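You operate a simulated robot arm through the tools that you are given. There is no shell and no other tool.

You run a simulated robot arm. Do the job below in one go: nothing can be reset, and whatever is moved stays where it is left.

Task
Strain the silver jug's juice through the white strainer into the clear jug, then rest it on the empty jug.
Fine: all of it; silver jug back on the bench, nothing spilt. Set down upright: jug.

The check looks at the end state, three seconds after you hand in, the way a careful person would. Anything else that was tipped, shoved, dropped, spilled or broken makes it a failure.

Robot
A 6-joint arm with a fingered hand, fixed in place. Base frame: the origin is at the foot of the arm, x ahead of it, y to its left, z up. Lengths are in cm, angles in rad, forces in N, time in s.
With the tool pointing down near the work surface it reaches from about 26 to 78 cm from the base axis. Its first joint turns from -2.007 to 2.007 rad. Payload 4 kg.
Tool frame: the origin (TCP) lies between the finger pads and is the grasp point; the fingertips stand 2.6 cm ahead of it; z points along the fingers, y is the line along which they close. The gripper opens to 16.4 cm. The gripper's body begins 7.3 cm behind the TCP. The gripper is a hand of 5 fingers: y runs from the thumb to the fingers, the wrist lies at [0, 0, -23.9] in the tool frame.
Orientation is told as [roll, pitch, yaw] about the base's x, y, z axes, in that order, counted from this pose: with the fingers straight down and closing along the base's y, the tool's x points along the base's -x, its y along +y and its z along -z.

Tools
- The arm moves only by the tool play_rows. Its argument "increments" is a list of rows, each a list of 6 numbers: the shift along the base's x, y, z in cm, then the turn, a rotation vector about the base's x, y, z in rad. In form: [[tx, ty, tz, rx, ry, rz], ...]. A call has 1 to 20 rows; each row shifts and turns the commanded pose from where the row before left it. Rows are played at 5 a second. More than 5 cm and 0.15 rad between two rows, and nothing of the call is played. Where a pose cannot be reached the arm comes as near as it can. A force on the tool above 40 N (or 10 N above the force at the start of the call, whichever is more), or a blocked arm, ends the call early, and 0.2 s more pass. In this call time passes only in rows, and 0.2 s behind the last. It gives the time, the measured TCP pose, the force on the tool (base axes), the opening and the grip force at its end, in the units of the frame above (readings bear some noise), with the torque about the TCP (base axes, N m) and any sound that the robot's microphone picked up.
- Cameras (640 x 400 px; columns grow to the right, rows downward): "scene" is fixed at [39.63, -64.12, 155.33]; the picture's right is [1.00, -0.04, 0.00], its down [-0.04, -0.94, -0.34] and it looks along [0.01, 0.34, -0.94] (base axes); focal length 214 px, centre (320, 200). "wrist" rides on the gripper at [5.1, -7, -9.4] in the tool frame; the picture's right is [0.81, 0.59, 0.00], its down [-0.43, 0.60, -0.68] and it looks along [-0.40, 0.55, 0.74] (tool axes); focal length 270 px, centre (320, 200). There is no depth. A picture from a camera that has moved, and an enlarged one, comes with that camera's place and axes in the base frame and with its lens. The place of the scene camera against the robot may be out by one fixed shift of up to 1.2 cm in any direction.
- camera(camera): a new picture of that camera. It takes no simulated time.
- raise_lower(by): slides the trunk up (or, below 0, down) by that many cm; the arm rides with it, the base frame stays. It gives what a move gives, with no picture.
- set_fingers(finger1, finger2, finger3, finger4, thumb_bend): sets how far each is bent, from 0 (flat) to 100 (curled in); at 30 the hand is open as for a grip, at 70 the pads meet at the TCP. One left out holds its place. A second passes; each finger stops where it meets its share of the squeeze, and holds until it gets a number again. It is the only way to open and close the hand. It gives what a move gives, with no picture; readings hold the bend of each and the force on the fingers (four entries, about 0 where the hand has none), thumb and palm.
- inspect(camera, box): a new picture of the part [left, top, right, bottom] of that camera's present view, enlarged. It takes no simulated time.
- close_job(): hands the job in; it is judged then, once.

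Nothing tells you positions but the pictures and the camera data. Unless the task says otherwise, let go and move clear before handing in.

The tools are called after "Request:" as name(argument=value, ...) on one line, values as JSON. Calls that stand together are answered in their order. play_rows: Moves the arm, as the interface text tells. Its arguments: {"type":"object","properties":{"increments":{"type":"array"}},"required":["increments"]} The other tools are called the same way: raise_lower (by) slides the trunk up or down; set_fingers (finger1, finger2, finger3, finger4, thumb_bend) moves the fingers one by one; camera (camera) takes a picture; inspect (camera, box) takes an enlarged picture of a part of a camera's view; close_job () hands the job in.

At the start:

```text
clock: 0.0
tool_pos: [36.88, -34.46, 123.06]
ee_rot: [0.0, 0.0, 0.0]
force: [0.0, 0.1, 0.3]
wrist_torque: [0.04, 0.01, -0.03]
gripper_width: 16.38
finger_force: 0.1
shape: jaw
bend: [30.0, 30.0, 30.0, 30.0, 30.0]
finger forces: [0.0, 0.1, 0.0, 0.0, 0.0, 0.0]
trunk travel left (down, up): [-85.0, 14.0]
```

scene: 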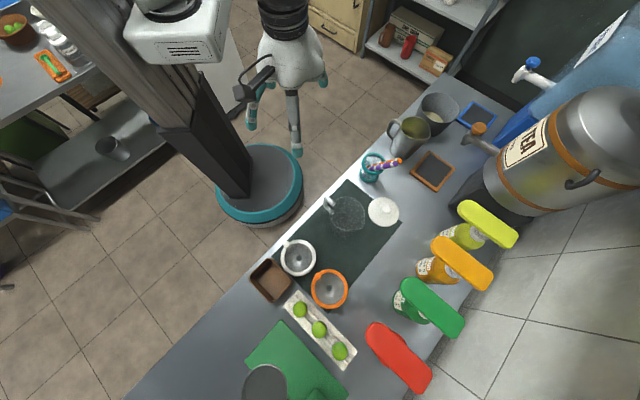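
wrist: 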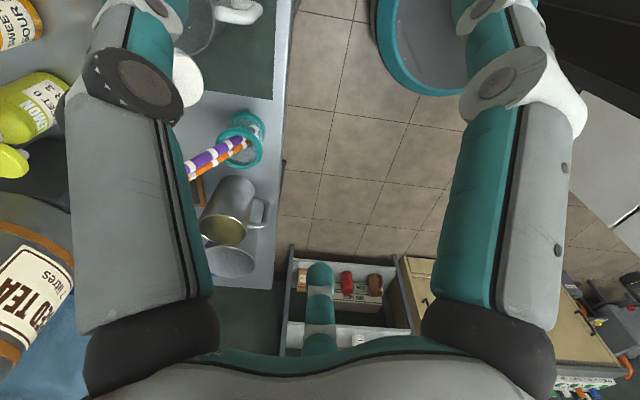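

I see a bench with a silver jug, clear jug, a white-rimmed strainer and an orange-rimmed one. I'll look closer before moving anything.

Request:
inspect(camera="scene", box=[340, 80, 500, 180])

Request:
inspect(camera="scene", box=[240, 170, 420, 310])

Request:
inspect(camera="wrist", box=[150, 0, 310, 290])

Request:
inspect(camera="scene", box=[220, 220, 400, 400])

```text
4.00 times, centred on (420, 130) of scene
camera zoom: at [39.63, -64.12, 155.33], right [1.0, -0.04, 0.0], down [-0.04, -0.94, -0.34], along [0.01, 0.34, -0.94], focal length 858 px, centre (-80, 480)
```

zoom: 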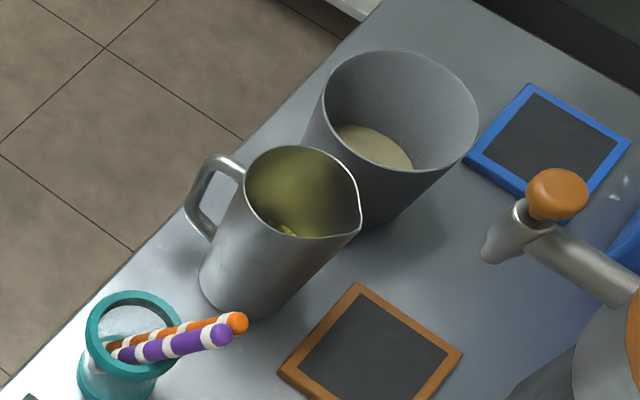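

```text
2.86 times, centred on (330, 240) of scene
camera zoom: at [39.63, -64.12, 155.33], right [1.0, -0.04, 0.0], down [-0.04, -0.94, -0.34], along [0.01, 0.34, -0.94], focal length 613 px, centre (291, 86)
```

zoom: 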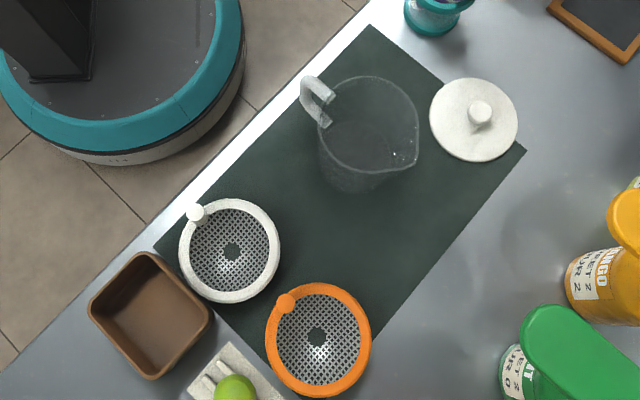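

```text
1.38 times, centred on (230, 145) of wrist
camera zoom: at [31.83, -41.35, 132.33], right [-0.81, 0.59, 0.0], down [0.43, 0.6, 0.68], along [0.4, 0.55, -0.74], focal length 373 px, centre (444, 276)
```

zoom: 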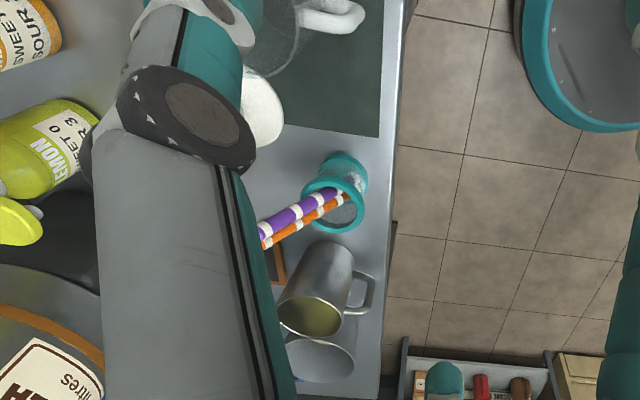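

```text
2.22 times, centred on (310, 310) of scene
camera zoom: at [39.63, -64.12, 155.33], right [1.0, -0.04, 0.0], down [-0.04, -0.94, -0.34], along [0.01, 0.34, -0.94], focal length 477 px, centre (342, -44)
```

zoom: 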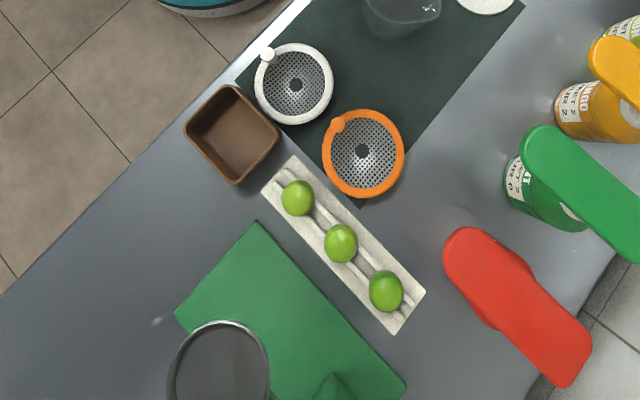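

The bench stands diagonal to the arm, with the teal cup's rim at about (60, -27, 88). I'll look closer at the hand's layout before moving.

Request:
inspect(camera="scene", box=[220, 0, 350, 170])

Request:
inspect(camera="wrist", box=[60, 0, 620, 400])

```text
2.35 times, centred on (285, 85) of scene
camera zoom: at [39.63, -64.12, 155.33], right [1.0, -0.04, 0.0], down [-0.04, -0.94, -0.34], along [0.01, 0.34, -0.94], focal length 505 px, centre (402, 471)
```

zoom: 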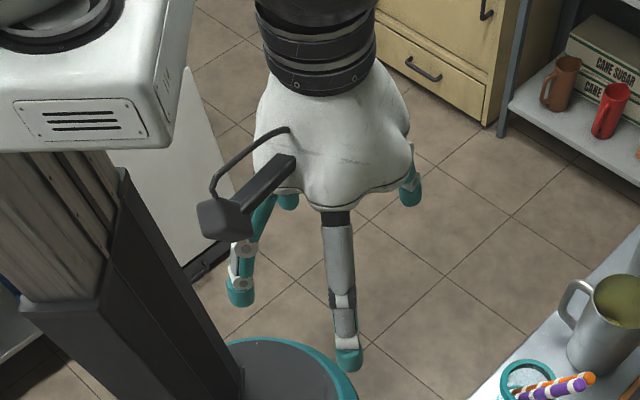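

```text
1.00 times, centred on (340, 200) of wrist (not enlarged: the box is as wide or as high as the picture)
camera zoom: at [31.83, -41.35, 132.33], right [-0.81, 0.59, 0.0], down [0.43, 0.6, 0.68], along [0.4, 0.55, -0.74], focal length 270 px, centre (300, 200)
```

zoom: 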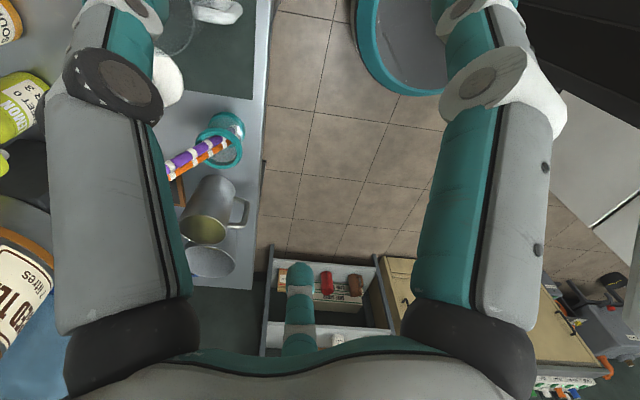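

The digits seem to sit around the palm rather than in a row. I'll bend them one at a time in free air to learn which is which.

Request:
set_fingers(finger1=70)

Request:
inspect(camera="scene", box=[220, 0, 350, 170])

Request:
camera(camera="wrist")

Request:
set_fingers(finger2=70)

Request:
camera(camera="wrist")

Request:
set_fingers(finger3=70)

Request:
camera(camera="wrist")

Request:
set_fingers(finger4=70)

Request:
camera(camera="wrist")

Request:
inspect(camera="scene", box=[220, 0, 350, 170])

```text
clock: 1.0
tool_pos: [36.71, -34.32, 123.01]
ee_rot: [0.001, -0.001, 0.0]
force: [0.7, -0.4, 0.4]
wrist_torque: [0.01, 0.0, -0.01]
gripper_width: 7.28
finger_force: 0.0
shape: fingers
bend: [70.0, 30.0, 30.0, 30.0, 30.0]
finger forces: [0.0, 0.0, 0.1, 0.0, 0.0, 0.0]
trunk travel left (down, up): [-85.0, 14.0]
```

```text
2.35 times, centred on (285, 85) of scene
camera zoom: at [39.63, -64.12, 155.33], right [1.0, -0.04, 0.0], down [-0.04, -0.94, -0.34], along [0.01, 0.34, -0.94], focal length 505 px, centre (402, 471)
```

zoom: 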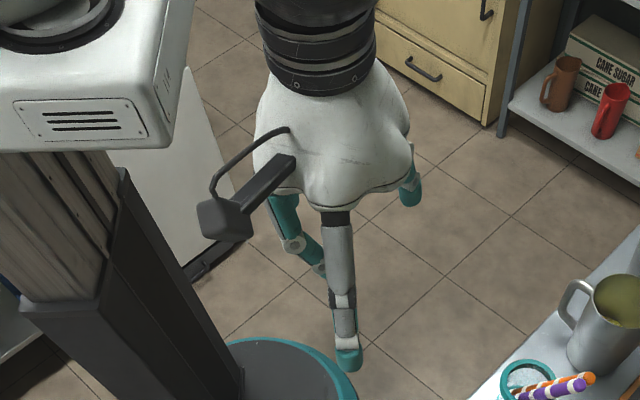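

```text
taken
camera wrist: at [31.83, -41.35, 132.32], right [-0.81, 0.59, 0.0], down [0.43, 0.6, 0.68], along [0.4, 0.55, -0.74], focal length 270 px, centre (320, 200)
```

wrist: 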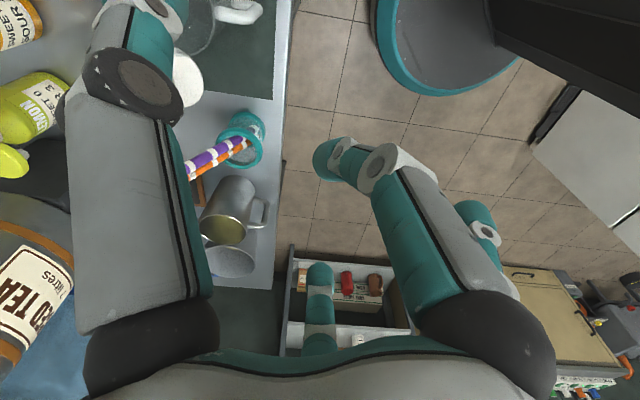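

```text
clock: 2.0
tool_pos: [36.78, -34.4, 123.08]
ee_rot: [0.0, 0.001, -0.001]
force: [0.3, -0.8, 0.6]
wrist_torque: [0.0, 0.02, 0.0]
gripper_width: 7.14
finger_force: 0.0
shape: fingers
bend: [70.0, 69.0, 30.0, 30.0, 30.0]
finger forces: [0.0, 0.0, 0.0, 0.0, 0.1, 0.0]
trunk travel left (down, up): [-85.0, 14.0]
```

```text
taken
camera wrist: at [31.83, -41.35, 132.32], right [-0.81, 0.59, 0.0], down [0.43, 0.6, 0.68], along [0.4, 0.55, -0.74], focal length 270 px, centre (320, 200)
```

wrist: 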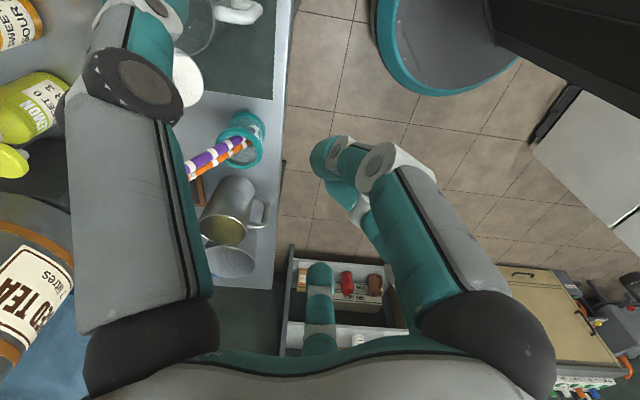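

```text
clock: 3.0
tool_pos: [36.8, -34.51, 123.04]
ee_rot: [0.001, 0.0, 0.0]
force: [0.0, -0.3, 0.3]
wrist_torque: [0.02, -0.05, 0.0]
gripper_width: 7.09
finger_force: 0.0
shape: fingers
bend: [70.0, 69.0, 69.0, 30.0, 30.0]
finger forces: [0.1, 0.1, 0.0, 0.0, 0.1, 0.1]
trunk travel left (down, up): [-85.0, 14.0]
```

```text
taken
camera wrist: at [31.83, -41.35, 132.32], right [-0.81, 0.59, 0.0], down [0.43, 0.6, 0.68], along [0.4, 0.55, -0.74], focal length 270 px, centre (320, 200)
```

wrist: 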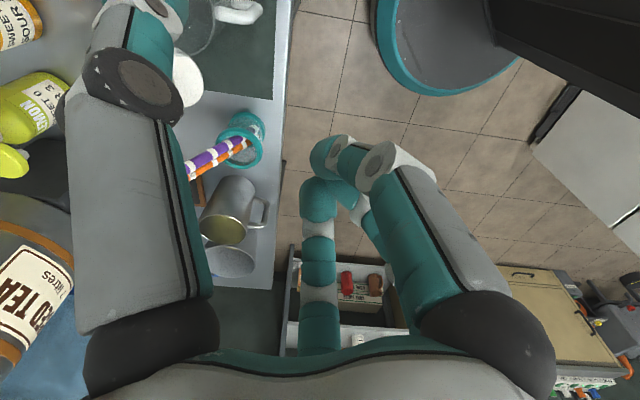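

```text
clock: 4.0
tool_pos: [36.81, -34.39, 123.08]
ee_rot: [0.001, -0.001, 0.0]
force: [0.2, 0.2, -0.2]
wrist_torque: [0.01, -0.01, 0.0]
gripper_width: 7.13
finger_force: 0.1
shape: fingers
bend: [70.0, 68.0, 69.0, 69.0, 30.0]
finger forces: [0.1, 0.1, 0.1, 0.0, 0.0, 0.0]
trunk travel left (down, up): [-85.0, 14.0]
```

```text
taken
camera wrist: at [31.83, -41.35, 132.32], right [-0.81, 0.59, 0.0], down [0.43, 0.6, 0.68], along [0.4, 0.55, -0.74], focal length 270 px, centre (320, 200)
```

wrist: 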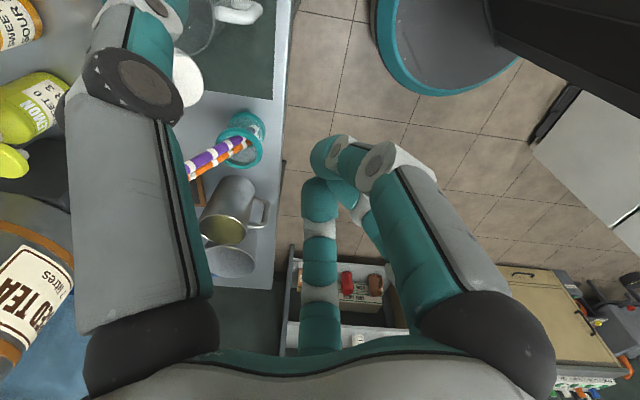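

```text
2.35 times, centred on (285, 85) of scene
camera zoom: at [39.63, -64.12, 155.33], right [1.0, -0.04, 0.0], down [-0.04, -0.94, -0.34], along [0.01, 0.34, -0.94], focal length 505 px, centre (402, 471)
```

zoom: 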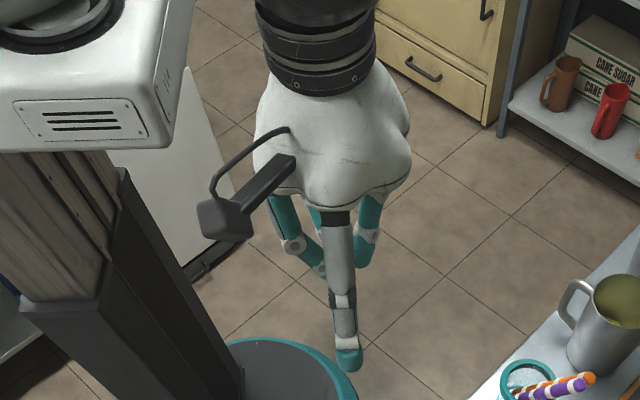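

Request:
set_fingers(finger4=30)

Request:
inspect(camera="scene", box=[220, 0, 350, 170])

Request:
set_fingers(finger1=70, finger2=70, finger3=70, finger4=70, thumb_bend=70)

Request:
camera(camera="wrist")

Request:
inspect(camera="scene", box=[220, 0, 350, 170])

Request:
set_fingers(finger1=0, finger2=0, finger3=0, finger4=0, thumb_bend=0)

Request:
camera(camera="wrist")

Request:
inspect(camera="scene", box=[220, 0, 350, 170])

```text
clock: 5.0
tool_pos: [36.83, -34.37, 123.12]
ee_rot: [-0.001, 0.0, 0.001]
force: [0.5, 1.0, -0.1]
wrist_torque: [-0.01, 0.0, -0.02]
gripper_width: 7.12
finger_force: 0.0
shape: fingers
bend: [70.0, 68.0, 69.0, 30.0, 30.0]
finger forces: [0.1, 0.0, 0.0, 0.1, 0.0, 0.0]
trunk travel left (down, up): [-85.0, 14.0]
```

```text
2.35 times, centred on (285, 85) of scene
camera zoom: at [39.63, -64.12, 155.33], right [1.0, -0.04, 0.0], down [-0.04, -0.94, -0.34], along [0.01, 0.34, -0.94], focal length 505 px, centre (402, 471)
```

zoom: 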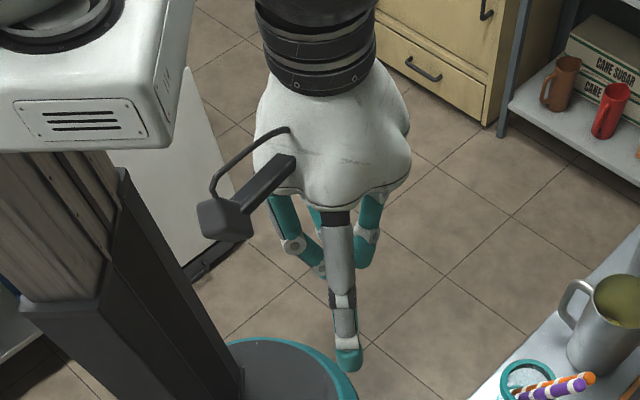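

```text
clock: 6.0
tool_pos: [36.8, -34.35, 123.16]
ee_rot: [0.0, 0.0, 0.0]
force: [-0.4, -0.3, -0.2]
wrist_torque: [0.0, -0.02, 0.0]
gripper_width: 0.0
finger_force: 0.0
shape: fingers
bend: [70.0, 68.0, 69.0, 68.0, 68.0]
finger forces: [0.0, 0.0, 0.0, 0.1, 0.0, 0.0]
trunk travel left (down, up): [-85.0, 14.0]
```

```text
taken
camera wrist: at [31.83, -41.35, 132.32], right [-0.81, 0.59, 0.0], down [0.43, 0.6, 0.68], along [0.4, 0.55, -0.74], focal length 270 px, centre (320, 200)
```

wrist: 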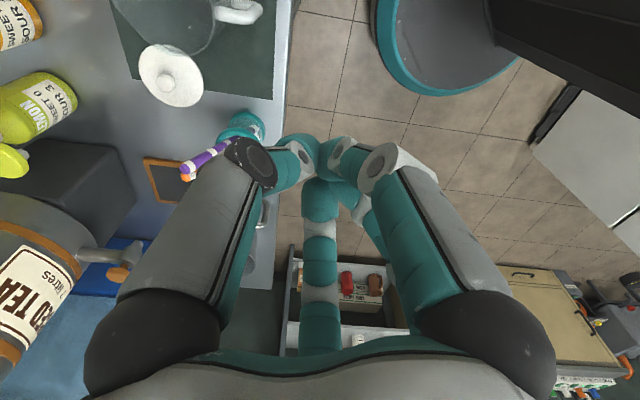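

```text
2.35 times, centred on (285, 85) of scene
camera zoom: at [39.63, -64.12, 155.33], right [1.0, -0.04, 0.0], down [-0.04, -0.94, -0.34], along [0.01, 0.34, -0.94], focal length 505 px, centre (402, 471)
```

zoom: 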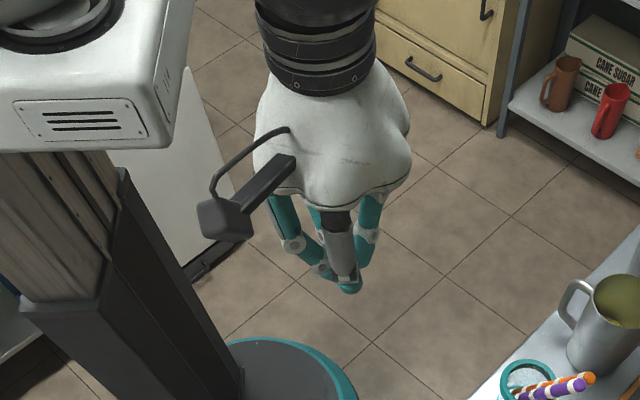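

```text
clock: 7.0
tool_pos: [36.85, -34.28, 123.15]
ee_rot: [-0.001, -0.001, -0.001]
force: [0.5, -0.4, -0.3]
wrist_torque: [-0.02, -0.01, -0.01]
gripper_width: 12.35
finger_force: 0.1
shape: fingers
bend: [1.0, 1.0, 1.0, 1.0, 0.0]
finger forces: [0.0, 0.0, 0.0, 0.0, 0.1, 0.0]
trunk travel left (down, up): [-85.0, 14.0]
```

```text
taken
camera wrist: at [31.83, -41.35, 132.32], right [-0.81, 0.59, 0.0], down [0.43, 0.6, 0.68], along [0.4, 0.55, -0.74], focal length 270 px, centre (320, 200)
```

wrist: 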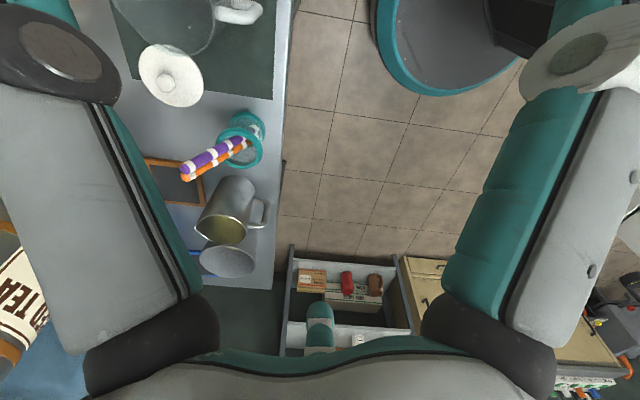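

```text
2.35 times, centred on (285, 85) of scene
camera zoom: at [39.63, -64.12, 155.33], right [1.0, -0.04, 0.0], down [-0.04, -0.94, -0.34], along [0.01, 0.34, -0.94], focal length 505 px, centre (402, 471)
```

zoom: 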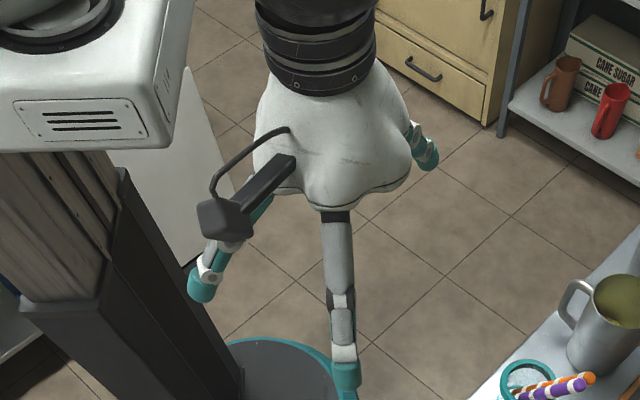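

The hand has a thumb on tool -y and fingers at roughly -18°, 54° and 126°, with the fourth slot empty. The bench top is near z = 78, so I'll bring the hand over the strainer area and use the wrist camera to measure.

Request:
play_rows(increments=[[-0.83, -3.77, -2.17, 0, 0, 0], [-0.83, -3.77, -2.17, 0, 0, 0], [-0.83, -3.77, -2.17, 0, 0, 0], [-0.83, -3.77, -2.17, 0, 0, 0], [-0.83, -3.77, -2.17, 0, 0, 0], [-0.83, -3.77, -2.17, 0, 0, 0]])

Request:
camera(camera="wrist")

Request:
camera(camera="scene")

```text
clock: 8.4
tool_pos: [31.78, -57.17, 109.93]
ee_rot: [0.0, 0.001, -0.001]
force: [-0.1, -0.6, -0.3]
wrist_torque: [0.01, 0.02, -0.03]
gripper_width: 12.34
finger_force: 0.0
shape: fingers
bend: [1.0, 1.0, 1.0, 1.0, 0.0]
finger forces: [0.0, 0.0, 0.0, 0.0, 0.0, 0.0]
trunk travel left (down, up): [-85.0, 14.0]
```

```text
taken
camera wrist: at [26.79, -64.19, 119.25], right [-0.81, 0.59, 0.0], down [0.43, 0.59, 0.68], along [0.4, 0.55, -0.74], focal length 270 px, centre (320, 200)
```

wrist: 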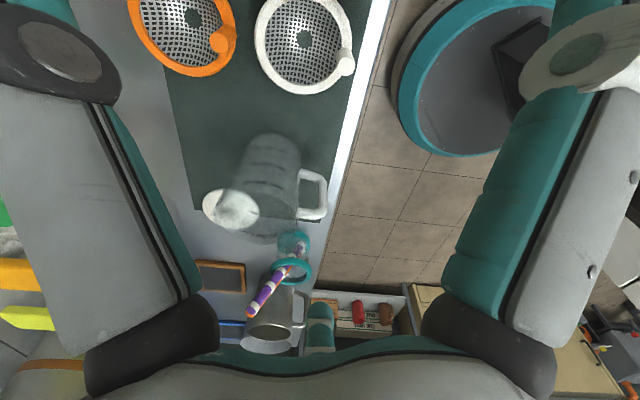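

```text
taken
```

scene: 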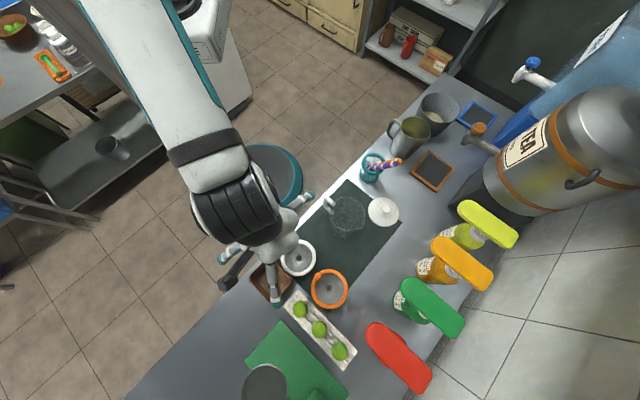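

Request:
inspect(camera="wrist", box=[110, 0, 370, 160])

Request:
inspect(camera="wrist", box=[180, 120, 360, 240])

Request:
inspect(camera="wrist", box=[200, 220, 340, 360])

```text
2.46 times, centred on (240, 80) of wrist
camera zoom: at [26.79, -64.19, 119.25], right [-0.81, 0.59, 0.0], down [0.43, 0.59, 0.68], along [0.4, 0.55, -0.74], focal length 665 px, centre (517, 495)
```

zoom: 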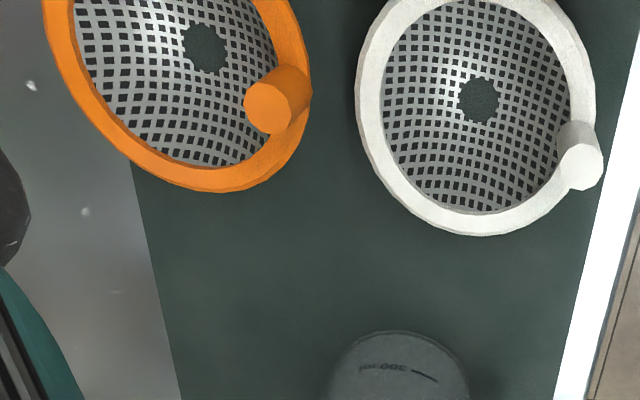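

```text
3.33 times, centred on (270, 180) of wrist
camera zoom: at [26.79, -64.19, 119.25], right [-0.81, 0.59, 0.0], down [0.43, 0.59, 0.68], along [0.4, 0.55, -0.74], focal length 901 px, centre (487, 267)
```

zoom: 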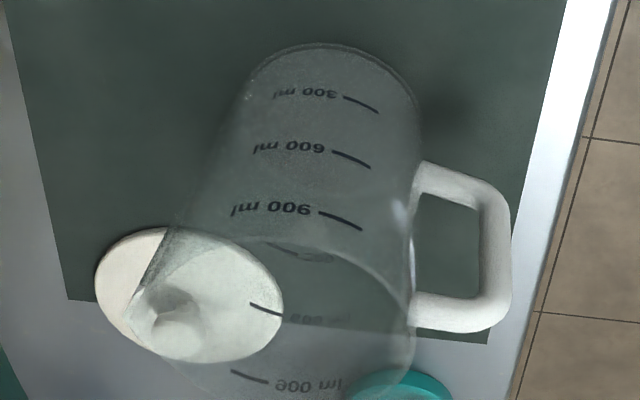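

```text
2.86 times, centred on (270, 290) of wrist
camera zoom: at [26.79, -64.19, 119.25], right [-0.81, 0.59, 0.0], down [0.43, 0.59, 0.68], along [0.4, 0.55, -0.74], focal length 772 px, centre (463, -57)
```

zoom: 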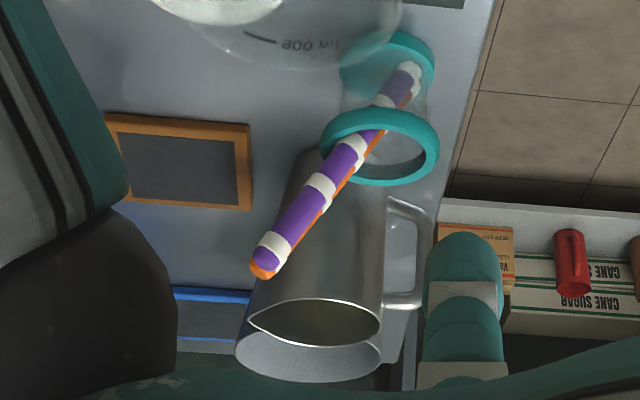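

The strainer is a mesh bowl about 12.7 cm across with a white ring and an upright peg, near (33.6, -58.4). The clear jug is near (49, -44) and the silver jug near (75, -15). I'll shift the camera to get a second view of the strainer and clear jug for measuring.

Request:
play_rows(increments=[[-1.33, -2, -3, 0, 0, 0], [-1.33, -2, -3, 0, 0, 0], [-1.34, -2, -3, 0, 0, 0]])

Request:
camera(camera="wrist")

Request:
inspect(camera="wrist", box=[110, 0, 370, 160])

Request:
inspect(camera="wrist", box=[180, 120, 400, 300])

```text
clock: 9.2
tool_pos: [27.86, -63.09, 100.95]
ee_rot: [0.001, -0.001, 0.0]
force: [-0.2, -0.2, -0.9]
wrist_torque: [0.09, -0.04, 0.01]
gripper_width: 12.35
finger_force: 0.0
shape: fingers
bend: [1.0, 1.0, 1.0, 1.0, 0.0]
finger forces: [0.0, 0.1, 0.0, 0.1, 0.0, 0.0]
trunk travel left (down, up): [-85.0, 14.0]
```

```text
taken
camera wrist: at [22.84, -70.09, 110.18], right [-0.81, 0.59, 0.0], down [0.43, 0.59, 0.68], along [0.4, 0.55, -0.74], focal length 270 px, centre (320, 200)
```

wrist: 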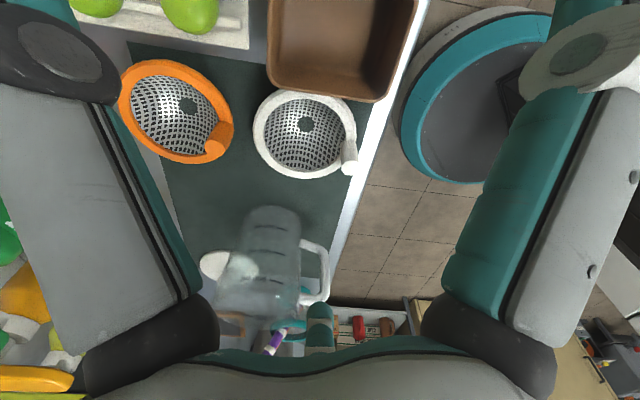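

```text
2.46 times, centred on (240, 80) of wrist
camera zoom: at [22.84, -70.09, 110.18], right [-0.81, 0.59, 0.0], down [0.43, 0.59, 0.68], along [0.4, 0.55, -0.74], focal length 665 px, centre (517, 495)
```

zoom: 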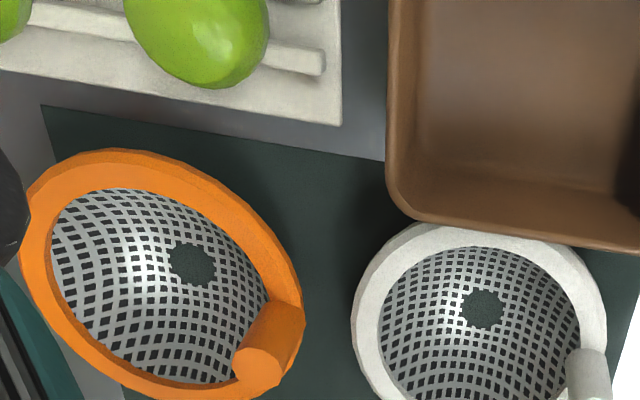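

```text
2.22 times, centred on (290, 210) of wrist
camera zoom: at [22.84, -70.09, 110.18], right [-0.81, 0.59, 0.0], down [0.43, 0.59, 0.68], along [0.4, 0.55, -0.74], focal length 601 px, centre (387, 178)
```

zoom: 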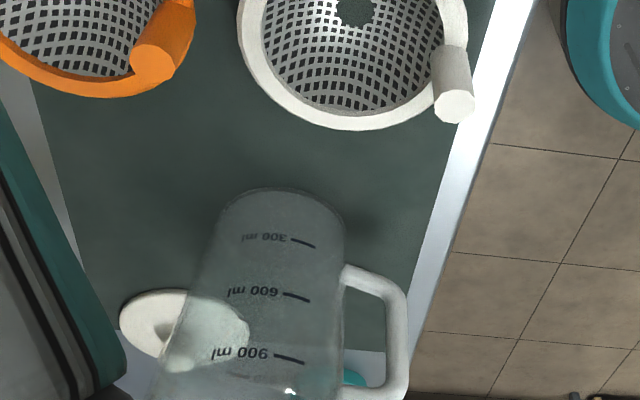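

Using two wrist views, I put the strainer's hole at about (33.2, -58.8, 80.3), its ring mid-height near 82.6, and the peg top at (30.0, -54.8, 87.2). The orange one is a decoy, and a brown box sits right beside the white one, so the peg is the place to grip. Next I'll look at the silver jug.

Request:
play_rows(increments=[[0, 0, 4.5, 0, 0, 0], [0, 0, 4.5, 0, 0, 0], [2.9, 3.2, 1, 0, 0, 0], [2.9, 3.2, 1, 0, 0, 0], [2.9, 3.2, 1, 0, 0, 0], [2.9, 3.2, 1, 0, 0, 0], [2.9, 3.2, 1, 0, 0, 0], [2.9, 3.2, 1, 0, 0, 0], [2.9, 3.2, 0, 0, 0, 0], [2.9, 3.2, 0, 0, 0, 0], [2.9, 3.2, 0, 0, 0, 0], [2.9, 3.2, 0, 0, 0, 0], [2.9, 3.2, 0, 0, 0, 0]])

Request:
camera(camera="wrist")

Request:
inspect(camera="wrist", box=[200, 80, 400, 240])

Request:
camera(camera="scene")

```text
clock: 12.0
tool_pos: [59.79, -27.62, 115.98]
ee_rot: [-0.001, 0.002, 0.001]
force: [0.4, 0.8, 0.6]
wrist_torque: [0.02, -0.01, -0.06]
gripper_width: 12.35
finger_force: 0.1
shape: fingers
bend: [1.0, 1.0, 1.0, 1.0, 0.0]
finger forces: [0.1, 0.0, 0.1, 0.1, 0.0, 0.0]
trunk travel left (down, up): [-85.0, 14.0]
```

```text
taken
camera wrist: at [54.89, -34.65, 125.34], right [-0.81, 0.59, 0.0], down [0.43, 0.6, 0.68], along [0.4, 0.55, -0.74], focal length 270 px, centre (320, 200)
```

wrist: 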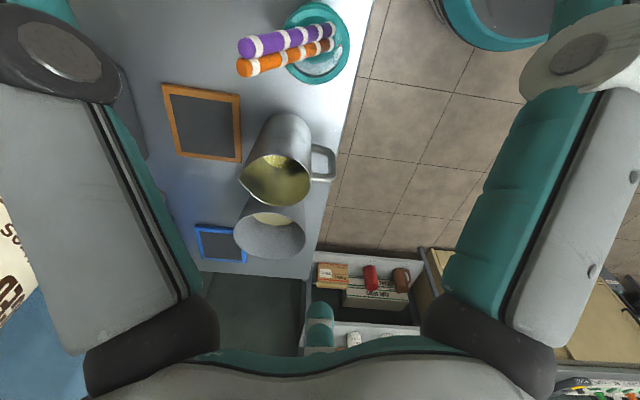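

```text
2.50 times, centred on (300, 160) of wrist
camera zoom: at [54.89, -34.65, 125.34], right [-0.81, 0.59, 0.0], down [0.43, 0.6, 0.68], along [0.4, 0.55, -0.74], focal length 676 px, centre (370, 300)
```

zoom: 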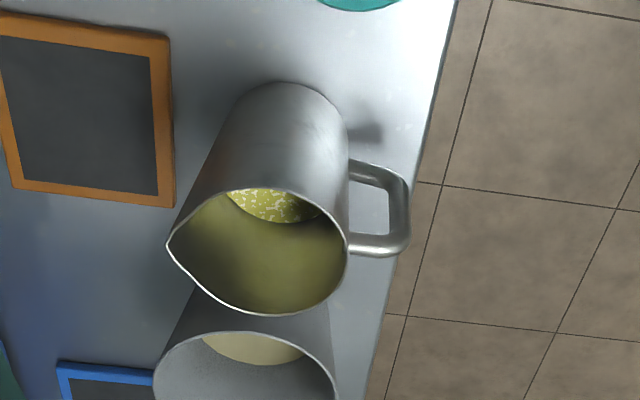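

```text
taken
```

scene: 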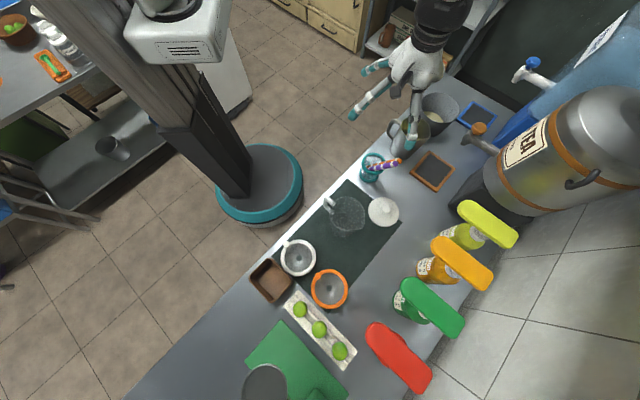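

Request:
play_rows(increments=[[2.75, 2.5, -0.5, 0, 0, 0], [2.75, 2.5, -0.5, 0, 0, 0], [2.75, 2.5, -0.5, 0, 0, 0]])

Request:
camera(camera="wrist")

Request:
inspect(camera="wrist", box=[200, 20, 400, 180])

```text
clock: 12.8
tool_pos: [68.35, -20.24, 114.49]
ee_rot: [-0.001, 0.002, 0.0]
force: [0.1, -0.2, -0.6]
wrist_torque: [0.0, 0.02, -0.04]
gripper_width: 12.37
finger_force: 0.1
shape: fingers
bend: [1.0, 1.0, 1.0, 1.0, 0.0]
finger forces: [0.1, 0.0, 0.0, 0.1, 0.1, 0.1]
trunk travel left (down, up): [-85.0, 14.0]
```

```text
taken
camera wrist: at [63.26, -27.19, 123.8], right [-0.81, 0.59, 0.0], down [0.43, 0.6, 0.68], along [0.4, 0.55, -0.74], focal length 270 px, centre (320, 200)
```

wrist: 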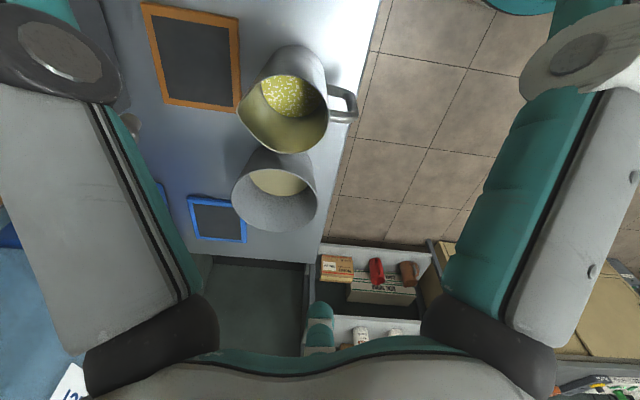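

```text
2.50 times, centred on (300, 100) of wrist
camera zoom: at [63.26, -27.19, 123.8], right [-0.81, 0.59, 0.0], down [0.43, 0.6, 0.68], along [0.4, 0.55, -0.74], focal length 676 px, centre (370, 450)
```

zoom: 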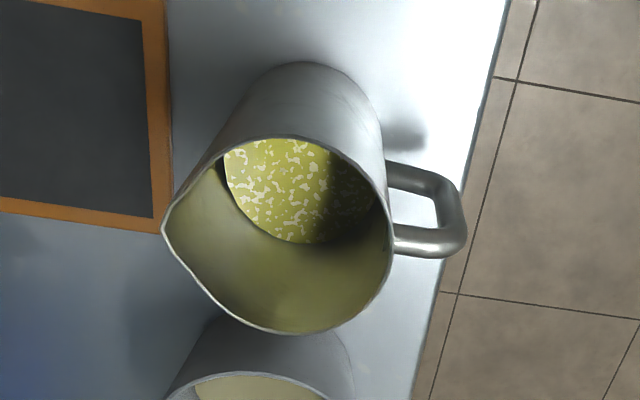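

I now have the silver jug's axis at about (75, -17.3), rim z = 93, diameter 10, handle towards +140° and spout towards -41°, with only about 3 cm of juice in it. The large pot is just 1 cm away on the 40° side, so the jug can't be gripped sideways where it stands. Next I'll measure the clear jug.

Request:
play_rows(increments=[[-3.2, -3.7, 0, 0, 0, 0], [-3.2, -3.7, 0, 0, 0, 0], [-3.2, -3.7, 0, 0, 0, 0], [-3.2, -3.7, 0, 0, 0, 0], [-3.2, -3.7, -0.5, 0, 0, 0], [-3.2, -3.7, -0.5, 0, 0, 0], [-3.2, -3.7, -0.5, 0, 0, 0], [-3.2, -3.7, -0.5, 0, 0, 0]])

Request:
inspect(camera="wrist", box=[200, 20, 400, 180])

Request:
play_rows(increments=[[3, 3, -0.5, 0, 0, 0], [3, 3, -0.5, 0, 0, 0], [3, 3, -0.5, 0, 0, 0]])

Request:
inspect(camera="wrist", box=[200, 0, 400, 160])

```text
clock: 14.6
tool_pos: [42.17, -50.16, 112.6]
ee_rot: [0.0, 0.001, 0.0]
force: [-1.1, 0.5, -0.1]
wrist_torque: [0.03, 0.0, -0.04]
gripper_width: 12.34
finger_force: 0.1
shape: fingers
bend: [1.0, 1.0, 1.0, 1.0, 0.0]
finger forces: [0.0, 0.0, 0.0, 0.1, 0.0, 0.1]
trunk travel left (down, up): [-85.0, 14.0]
```

```text
2.50 times, centred on (300, 100) of wrist
camera zoom: at [37.29, -57.03, 121.87], right [-0.81, 0.59, 0.0], down [0.43, 0.59, 0.68], along [0.4, 0.55, -0.74], focal length 676 px, centre (370, 450)
```

zoom: 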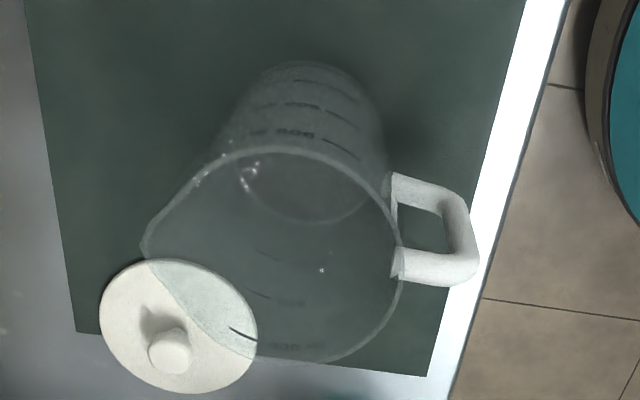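

```text
clock: 15.4
tool_pos: [51.61, -40.86, 111.11]
ee_rot: [0.001, 0.001, 0.001]
force: [-0.5, -0.7, -0.1]
wrist_torque: [-0.03, 0.01, 0.01]
gripper_width: 12.34
finger_force: 0.1
shape: fingers
bend: [1.0, 1.0, 1.0, 1.0, 0.0]
finger forces: [0.0, 0.0, 0.0, 0.1, 0.0, 0.0]
trunk travel left (down, up): [-85.0, 14.0]
```

```text
2.50 times, centred on (300, 80) of wrist
camera zoom: at [46.55, -47.84, 120.4], right [-0.81, 0.59, 0.0], down [0.43, 0.6, 0.68], along [0.4, 0.55, -0.74], focal length 676 px, centre (370, 500)
```

zoom: 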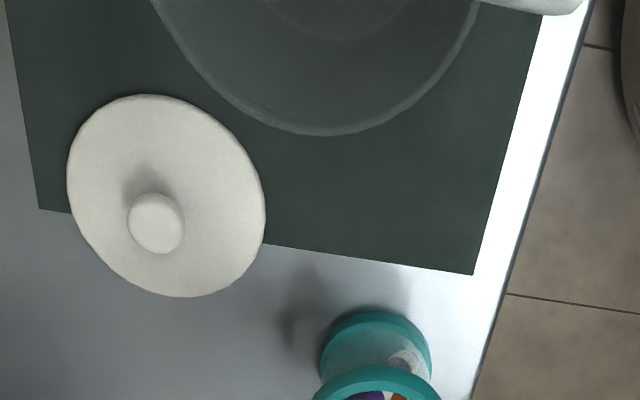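

The clear jug's axis comes out at about (48.7, -47.7), rim z = 94.5, bench at z = 79.2. Before touching anything I'll try the wrist turns I'll need later in free air, starting with a large yaw.

Request:
play_rows(increments=[[0, 0, 2, 0, 0, 0.15], [0, 0, 2, 0, 0, 0.15], [0, 0, 1, 0, 0, 0.15], [0, 0, 0, 0, 0, 0.15], [0, 0, 0, 0, 0, 0.15], [0, 0, 0, 0, 0, 0.15], [0, 0, 0, 0, 0, 0.15], [0, 0, 0, 0, 0, 0.15], [0, 0, 0, 0, 0, 0.15], [0, 0, 0, 0, 0, 0.15], [0, 0, 0, 0, 0, 0.15], [0, 0, 0, 0, 0, 0.15], [0, 0, 0, 0, 0, 0.15], [0, 0, 0, 0, 0, 0.15], [0, 0, 0, 0, 0, 0.15], [0, 0, 0, 0, 0, 0.15]])

Request:
camera(camera="scene")

Request:
camera(camera="wrist")

```text
clock: 18.8
tool_pos: [51.24, -10.59, 100.61]
ee_rot: [-0.07, 0.265, 2.046]
force: [-0.5, -0.5, 0.5]
wrist_torque: [0.04, 0.02, 0.01]
gripper_width: 12.39
finger_force: 0.1
shape: fingers
bend: [0.0, 1.0, 1.0, 1.0, 0.0]
finger forces: [0.0, 0.1, 0.1, 0.0, 0.0, 0.1]
out of reach, approached as far as the arm can: row 5, 6, 7, 8, 9, 10, 11, 12, 13, 14, 15, 16
trunk travel left (down, up): [-85.0, 14.0]
```

```text
taken
```

scene: 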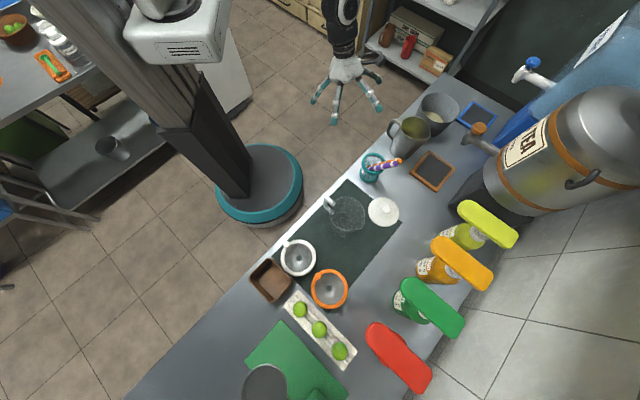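

```text
taken
camera wrist: at [58.1, -9.83, 111.31], right [-0.16, -0.97, 0.17], down [-0.84, 0.22, 0.5], along [-0.52, -0.06, -0.85], focal length 270 px, centre (320, 200)
```

wrist: 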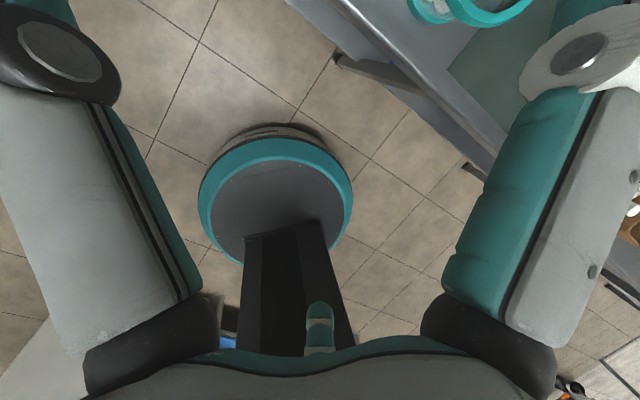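

That yaw ran into a joint limit and the arm drifted off the target, staying in free air clear of everything. I'll unwind it a little at a time.

Request:
play_rows(increments=[[0, 0, 0, 0, 0, -0.15], [0, 0, 0, 0, 0, -0.15]])

```text
clock: 19.4
tool_pos: [51.41, -10.56, 100.6]
ee_rot: [-0.058, 0.232, 1.751]
force: [0.3, -0.1, 0.5]
wrist_torque: [0.04, 0.0, 0.03]
gripper_width: 12.37
finger_force: 0.0
shape: fingers
bend: [0.0, 1.0, 1.0, 1.0, 0.0]
finger forces: [0.1, 0.0, 0.0, 0.0, 0.0, 0.1]
trunk travel left (down, up): [-85.0, 14.0]
```

Request:
play_rows(increments=[[0, 0, 2, 0.109, 0.05, 0], [0, 0, 2, 0.109, 0.05, 0]])

Request:
play_rows(increments=[[0, 0, 0, 0, 0, 0.15], [0, 0, 0, 0, 0, 0.15], [0, 0, 0, 0, 0, 0.15], [0, 0, 0, 0, 0, 0.15]])

```text
clock: 20.0
tool_pos: [50.85, -9.88, 100.74]
ee_rot: [-0.049, 0.191, 1.75]
force: [0.4, 0.6, -0.7]
wrist_torque: [0.03, 0.0, 0.0]
gripper_width: 12.36
finger_force: 0.0
shape: fingers
bend: [0.0, 1.0, 1.0, 1.0, 0.0]
finger forces: [0.1, 0.0, 0.1, 0.0, 0.0, 0.1]
out of reach, approached as far as the arm can: row 1, 2
trunk travel left (down, up): [-85.0, 14.0]
```

```text
clock: 21.0
tool_pos: [47.32, -7.68, 96.46]
ee_rot: [-0.052, 0.198, 2.351]
force: [-0.2, 0.7, 0.2]
wrist_torque: [-0.01, 0.01, 0.0]
gripper_width: 12.39
finger_force: 0.0
shape: fingers
bend: [0.0, 1.0, 1.0, 1.0, 0.0]
finger forces: [0.0, 0.1, 0.0, 0.0, 0.1, 0.1]
out of reach, approached as far as the arm can: row 1, 2, 3, 4
trunk travel left (down, up): [-85.0, 14.0]
```

Request:
camera(camera="scene")

Request:
play_rows(increments=[[0, 0, 0, 0, 0, -0.15], [0, 0, 0, 0, 0, -0.15], [0, 0, 0, 0, 0, -0.15], [0, 0, 0, 0, 0, -0.15], [0, 0, 0, 0, 0, -0.15], [0, 0, 0, 0, 0, -0.15], [0, 0, 0, 0, 0, -0.15], [0, 0, 0, 0, 0, -0.15], [0, 0, 0, 0, 0, -0.15], [0, 0, 0, 0, 0, -0.15]])

Request:
camera(camera="scene")

```text
taken
```

scene: 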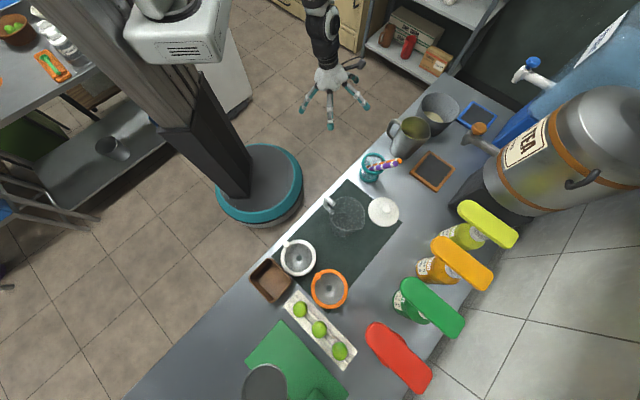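

```text
clock: 23.2
tool_pos: [47.22, -7.67, 96.43]
ee_rot: [-0.051, 0.19, 0.847]
force: [-0.1, -0.2, 0.0]
wrist_torque: [-0.01, 0.01, -0.05]
gripper_width: 12.36
finger_force: 0.0
shape: fingers
bend: [0.0, 1.0, 1.0, 1.0, 0.0]
finger forces: [0.1, 0.0, 0.0, 0.0, 0.0, 0.0]
trunk travel left (down, up): [-85.0, 14.0]
```

```text
taken
```

scene: 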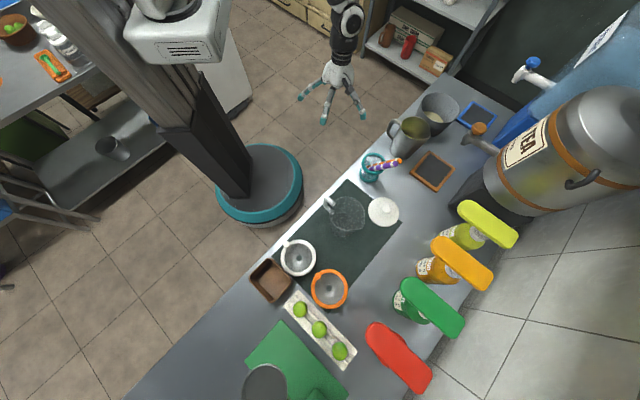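

Request:
play_rows(increments=[[0, 0, 2, 0.088, -0.044, 0], [0, 0, 2, 0.088, -0.044, 0], [0, 0, 2, 0, 0, 0], [0, 0, 2, 0, 0, 0]])

Request:
play_rows(increments=[[0, 0, 0, 0, 0, -0.14], [0, 0, 0, 0, 0, -0.14], [0, 0, 0, 0, 0, -0.14], [0, 0, 0, 0, 0, -0.14], [0, 0, 0, 0, 0, -0.14], [0, 0, 0, 0, 0, -0.147]])

```text
clock: 24.2
tool_pos: [47.13, -7.73, 104.4]
ee_rot: [0.0, -0.002, 0.854]
force: [0.0, 0.4, -0.3]
wrist_torque: [-0.02, -0.03, 0.02]
gripper_width: 12.36
finger_force: 0.1
shape: fingers
bend: [0.0, 1.0, 1.0, 1.0, 0.0]
finger forces: [0.0, 0.0, 0.0, 0.0, 0.0, 0.1]
trunk travel left (down, up): [-85.0, 14.0]
```

```text
clock: 25.6
tool_pos: [47.36, -7.76, 104.33]
ee_rot: [0.0, 0.002, 0.005]
force: [-0.2, 0.1, 0.2]
wrist_torque: [0.0, -0.03, -0.02]
gripper_width: 12.35
finger_force: 0.1
shape: fingers
bend: [0.0, 1.0, 1.0, 1.0, 0.0]
finger forces: [0.0, 0.0, 0.1, 0.1, 0.0, 0.0]
trunk travel left (down, up): [-85.0, 14.0]
```

The wrist is recovered at yaw 0. I'll find the yaw range in the other direction in short steps so it can't wander.

Request:
play_rows(increments=[[0, 0, 2, 0, 0, -0.15], [0, 0, 2, 0, 0, -0.15], [0, 0, 2, 0, 0, -0.15], [0, 0, 2, 0, 0, -0.15], [0, 0, 0, 0, 0, -0.15], [0, 0, 0, 0, 0, -0.15], [0, 0, 0, 0, 0, -0.15], [0, 0, 0, 0, 0, -0.15]])

Request:
play_rows(increments=[[0, 0, 0, 0, 0, -0.15], [0, 0, 0, 0, 0, -0.15], [0, 0, 0, 0, 0, -0.15], [0, 0, 0, 0, 0, -0.15]])

Request:
play_rows(increments=[[0, 0, 0, 0, 0, -0.15], [0, 0, 0, 0, 0, -0.15], [0, 0, 0, 0, 0, -0.15], [0, 0, 0, 0, 0, -0.15]])

```text
clock: 27.4
tool_pos: [47.2, -7.76, 112.33]
ee_rot: [0.001, -0.001, -1.193]
force: [0.6, -0.3, -0.6]
wrist_torque: [0.03, -0.02, -0.02]
gripper_width: 12.36
finger_force: 0.1
shape: fingers
bend: [0.0, 1.0, 1.0, 1.0, 0.0]
finger forces: [0.1, 0.0, 0.0, 0.0, 0.0, 0.0]
trunk travel left (down, up): [-85.0, 14.0]
```

```text
clock: 28.4
tool_pos: [47.2, -7.75, 112.27]
ee_rot: [0.0, -0.001, -1.795]
force: [-0.1, -0.6, -0.3]
wrist_torque: [-0.01, 0.01, -0.02]
gripper_width: 12.4
finger_force: 0.0
shape: fingers
bend: [0.0, 1.0, 1.0, 1.0, 0.0]
finger forces: [0.1, 0.0, 0.0, 0.0, 0.1, 0.0]
trunk travel left (down, up): [-85.0, 14.0]
```

```text
clock: 29.4
tool_pos: [47.27, -7.67, 112.32]
ee_rot: [0.0, -0.002, -2.392]
force: [0.7, 0.0, 0.6]
wrist_torque: [-0.03, -0.03, -0.03]
gripper_width: 12.36
finger_force: 0.0
shape: fingers
bend: [0.0, 1.0, 1.0, 1.0, 0.0]
finger forces: [0.0, 0.0, 0.0, 0.1, 0.0, 0.0]
trunk travel left (down, up): [-85.0, 14.0]
```

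Request:
play_rows(increments=[[0, 0, 0, 0, 0, -0.15], [0, 0, 0, 0, 0, -0.15], [0, 0, 0, 0, 0, -0.15], [0, 0, 0, 0, 0, -0.15]])

Request:
play_rows(increments=[[0, 0, 0, 0, 0, -0.15], [0, 0, 0, 0, 0, -0.15]])

Request:
play_rows(increments=[[0, 0, 0, 0, 0, -0.15], [0, 0, 0, 0, 0, -0.15]])

Request:
camera(camera="scene")

```text
clock: 30.4
tool_pos: [47.22, -7.74, 112.46]
ee_rot: [-0.001, 0.0, -2.996]
force: [0.6, -0.3, 0.4]
wrist_torque: [-0.04, -0.01, -0.01]
gripper_width: 12.37
finger_force: 0.0
shape: fingers
bend: [0.0, 1.0, 1.0, 1.0, 0.0]
finger forces: [0.0, 0.0, 0.1, 0.0, 0.1, 0.1]
trunk travel left (down, up): [-85.0, 14.0]
```

```text
clock: 31.0
tool_pos: [47.2, -7.74, 112.41]
ee_rot: [0.0, -0.001, 2.992]
force: [0.0, -0.3, -0.2]
wrist_torque: [0.0, 0.02, -0.01]
gripper_width: 12.39
finger_force: 0.0
shape: fingers
bend: [0.0, 1.0, 1.0, 1.0, 0.0]
finger forces: [0.1, 0.0, 0.0, 0.1, 0.1, 0.0]
trunk travel left (down, up): [-85.0, 14.0]
```

```text
clock: 31.6
tool_pos: [47.11, -7.69, 112.34]
ee_rot: [0.001, 0.0, 2.691]
force: [0.5, -0.2, -0.1]
wrist_torque: [-0.03, 0.02, -0.03]
gripper_width: 12.39
finger_force: 0.0
shape: fingers
bend: [0.0, 1.0, 1.0, 1.0, 0.0]
finger forces: [0.1, 0.0, 0.0, 0.1, 0.0, 0.0]
trunk travel left (down, up): [-85.0, 14.0]
```

```text
taken
```

scene: 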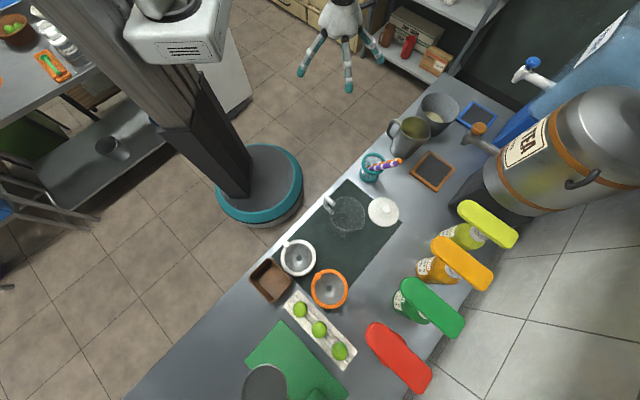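

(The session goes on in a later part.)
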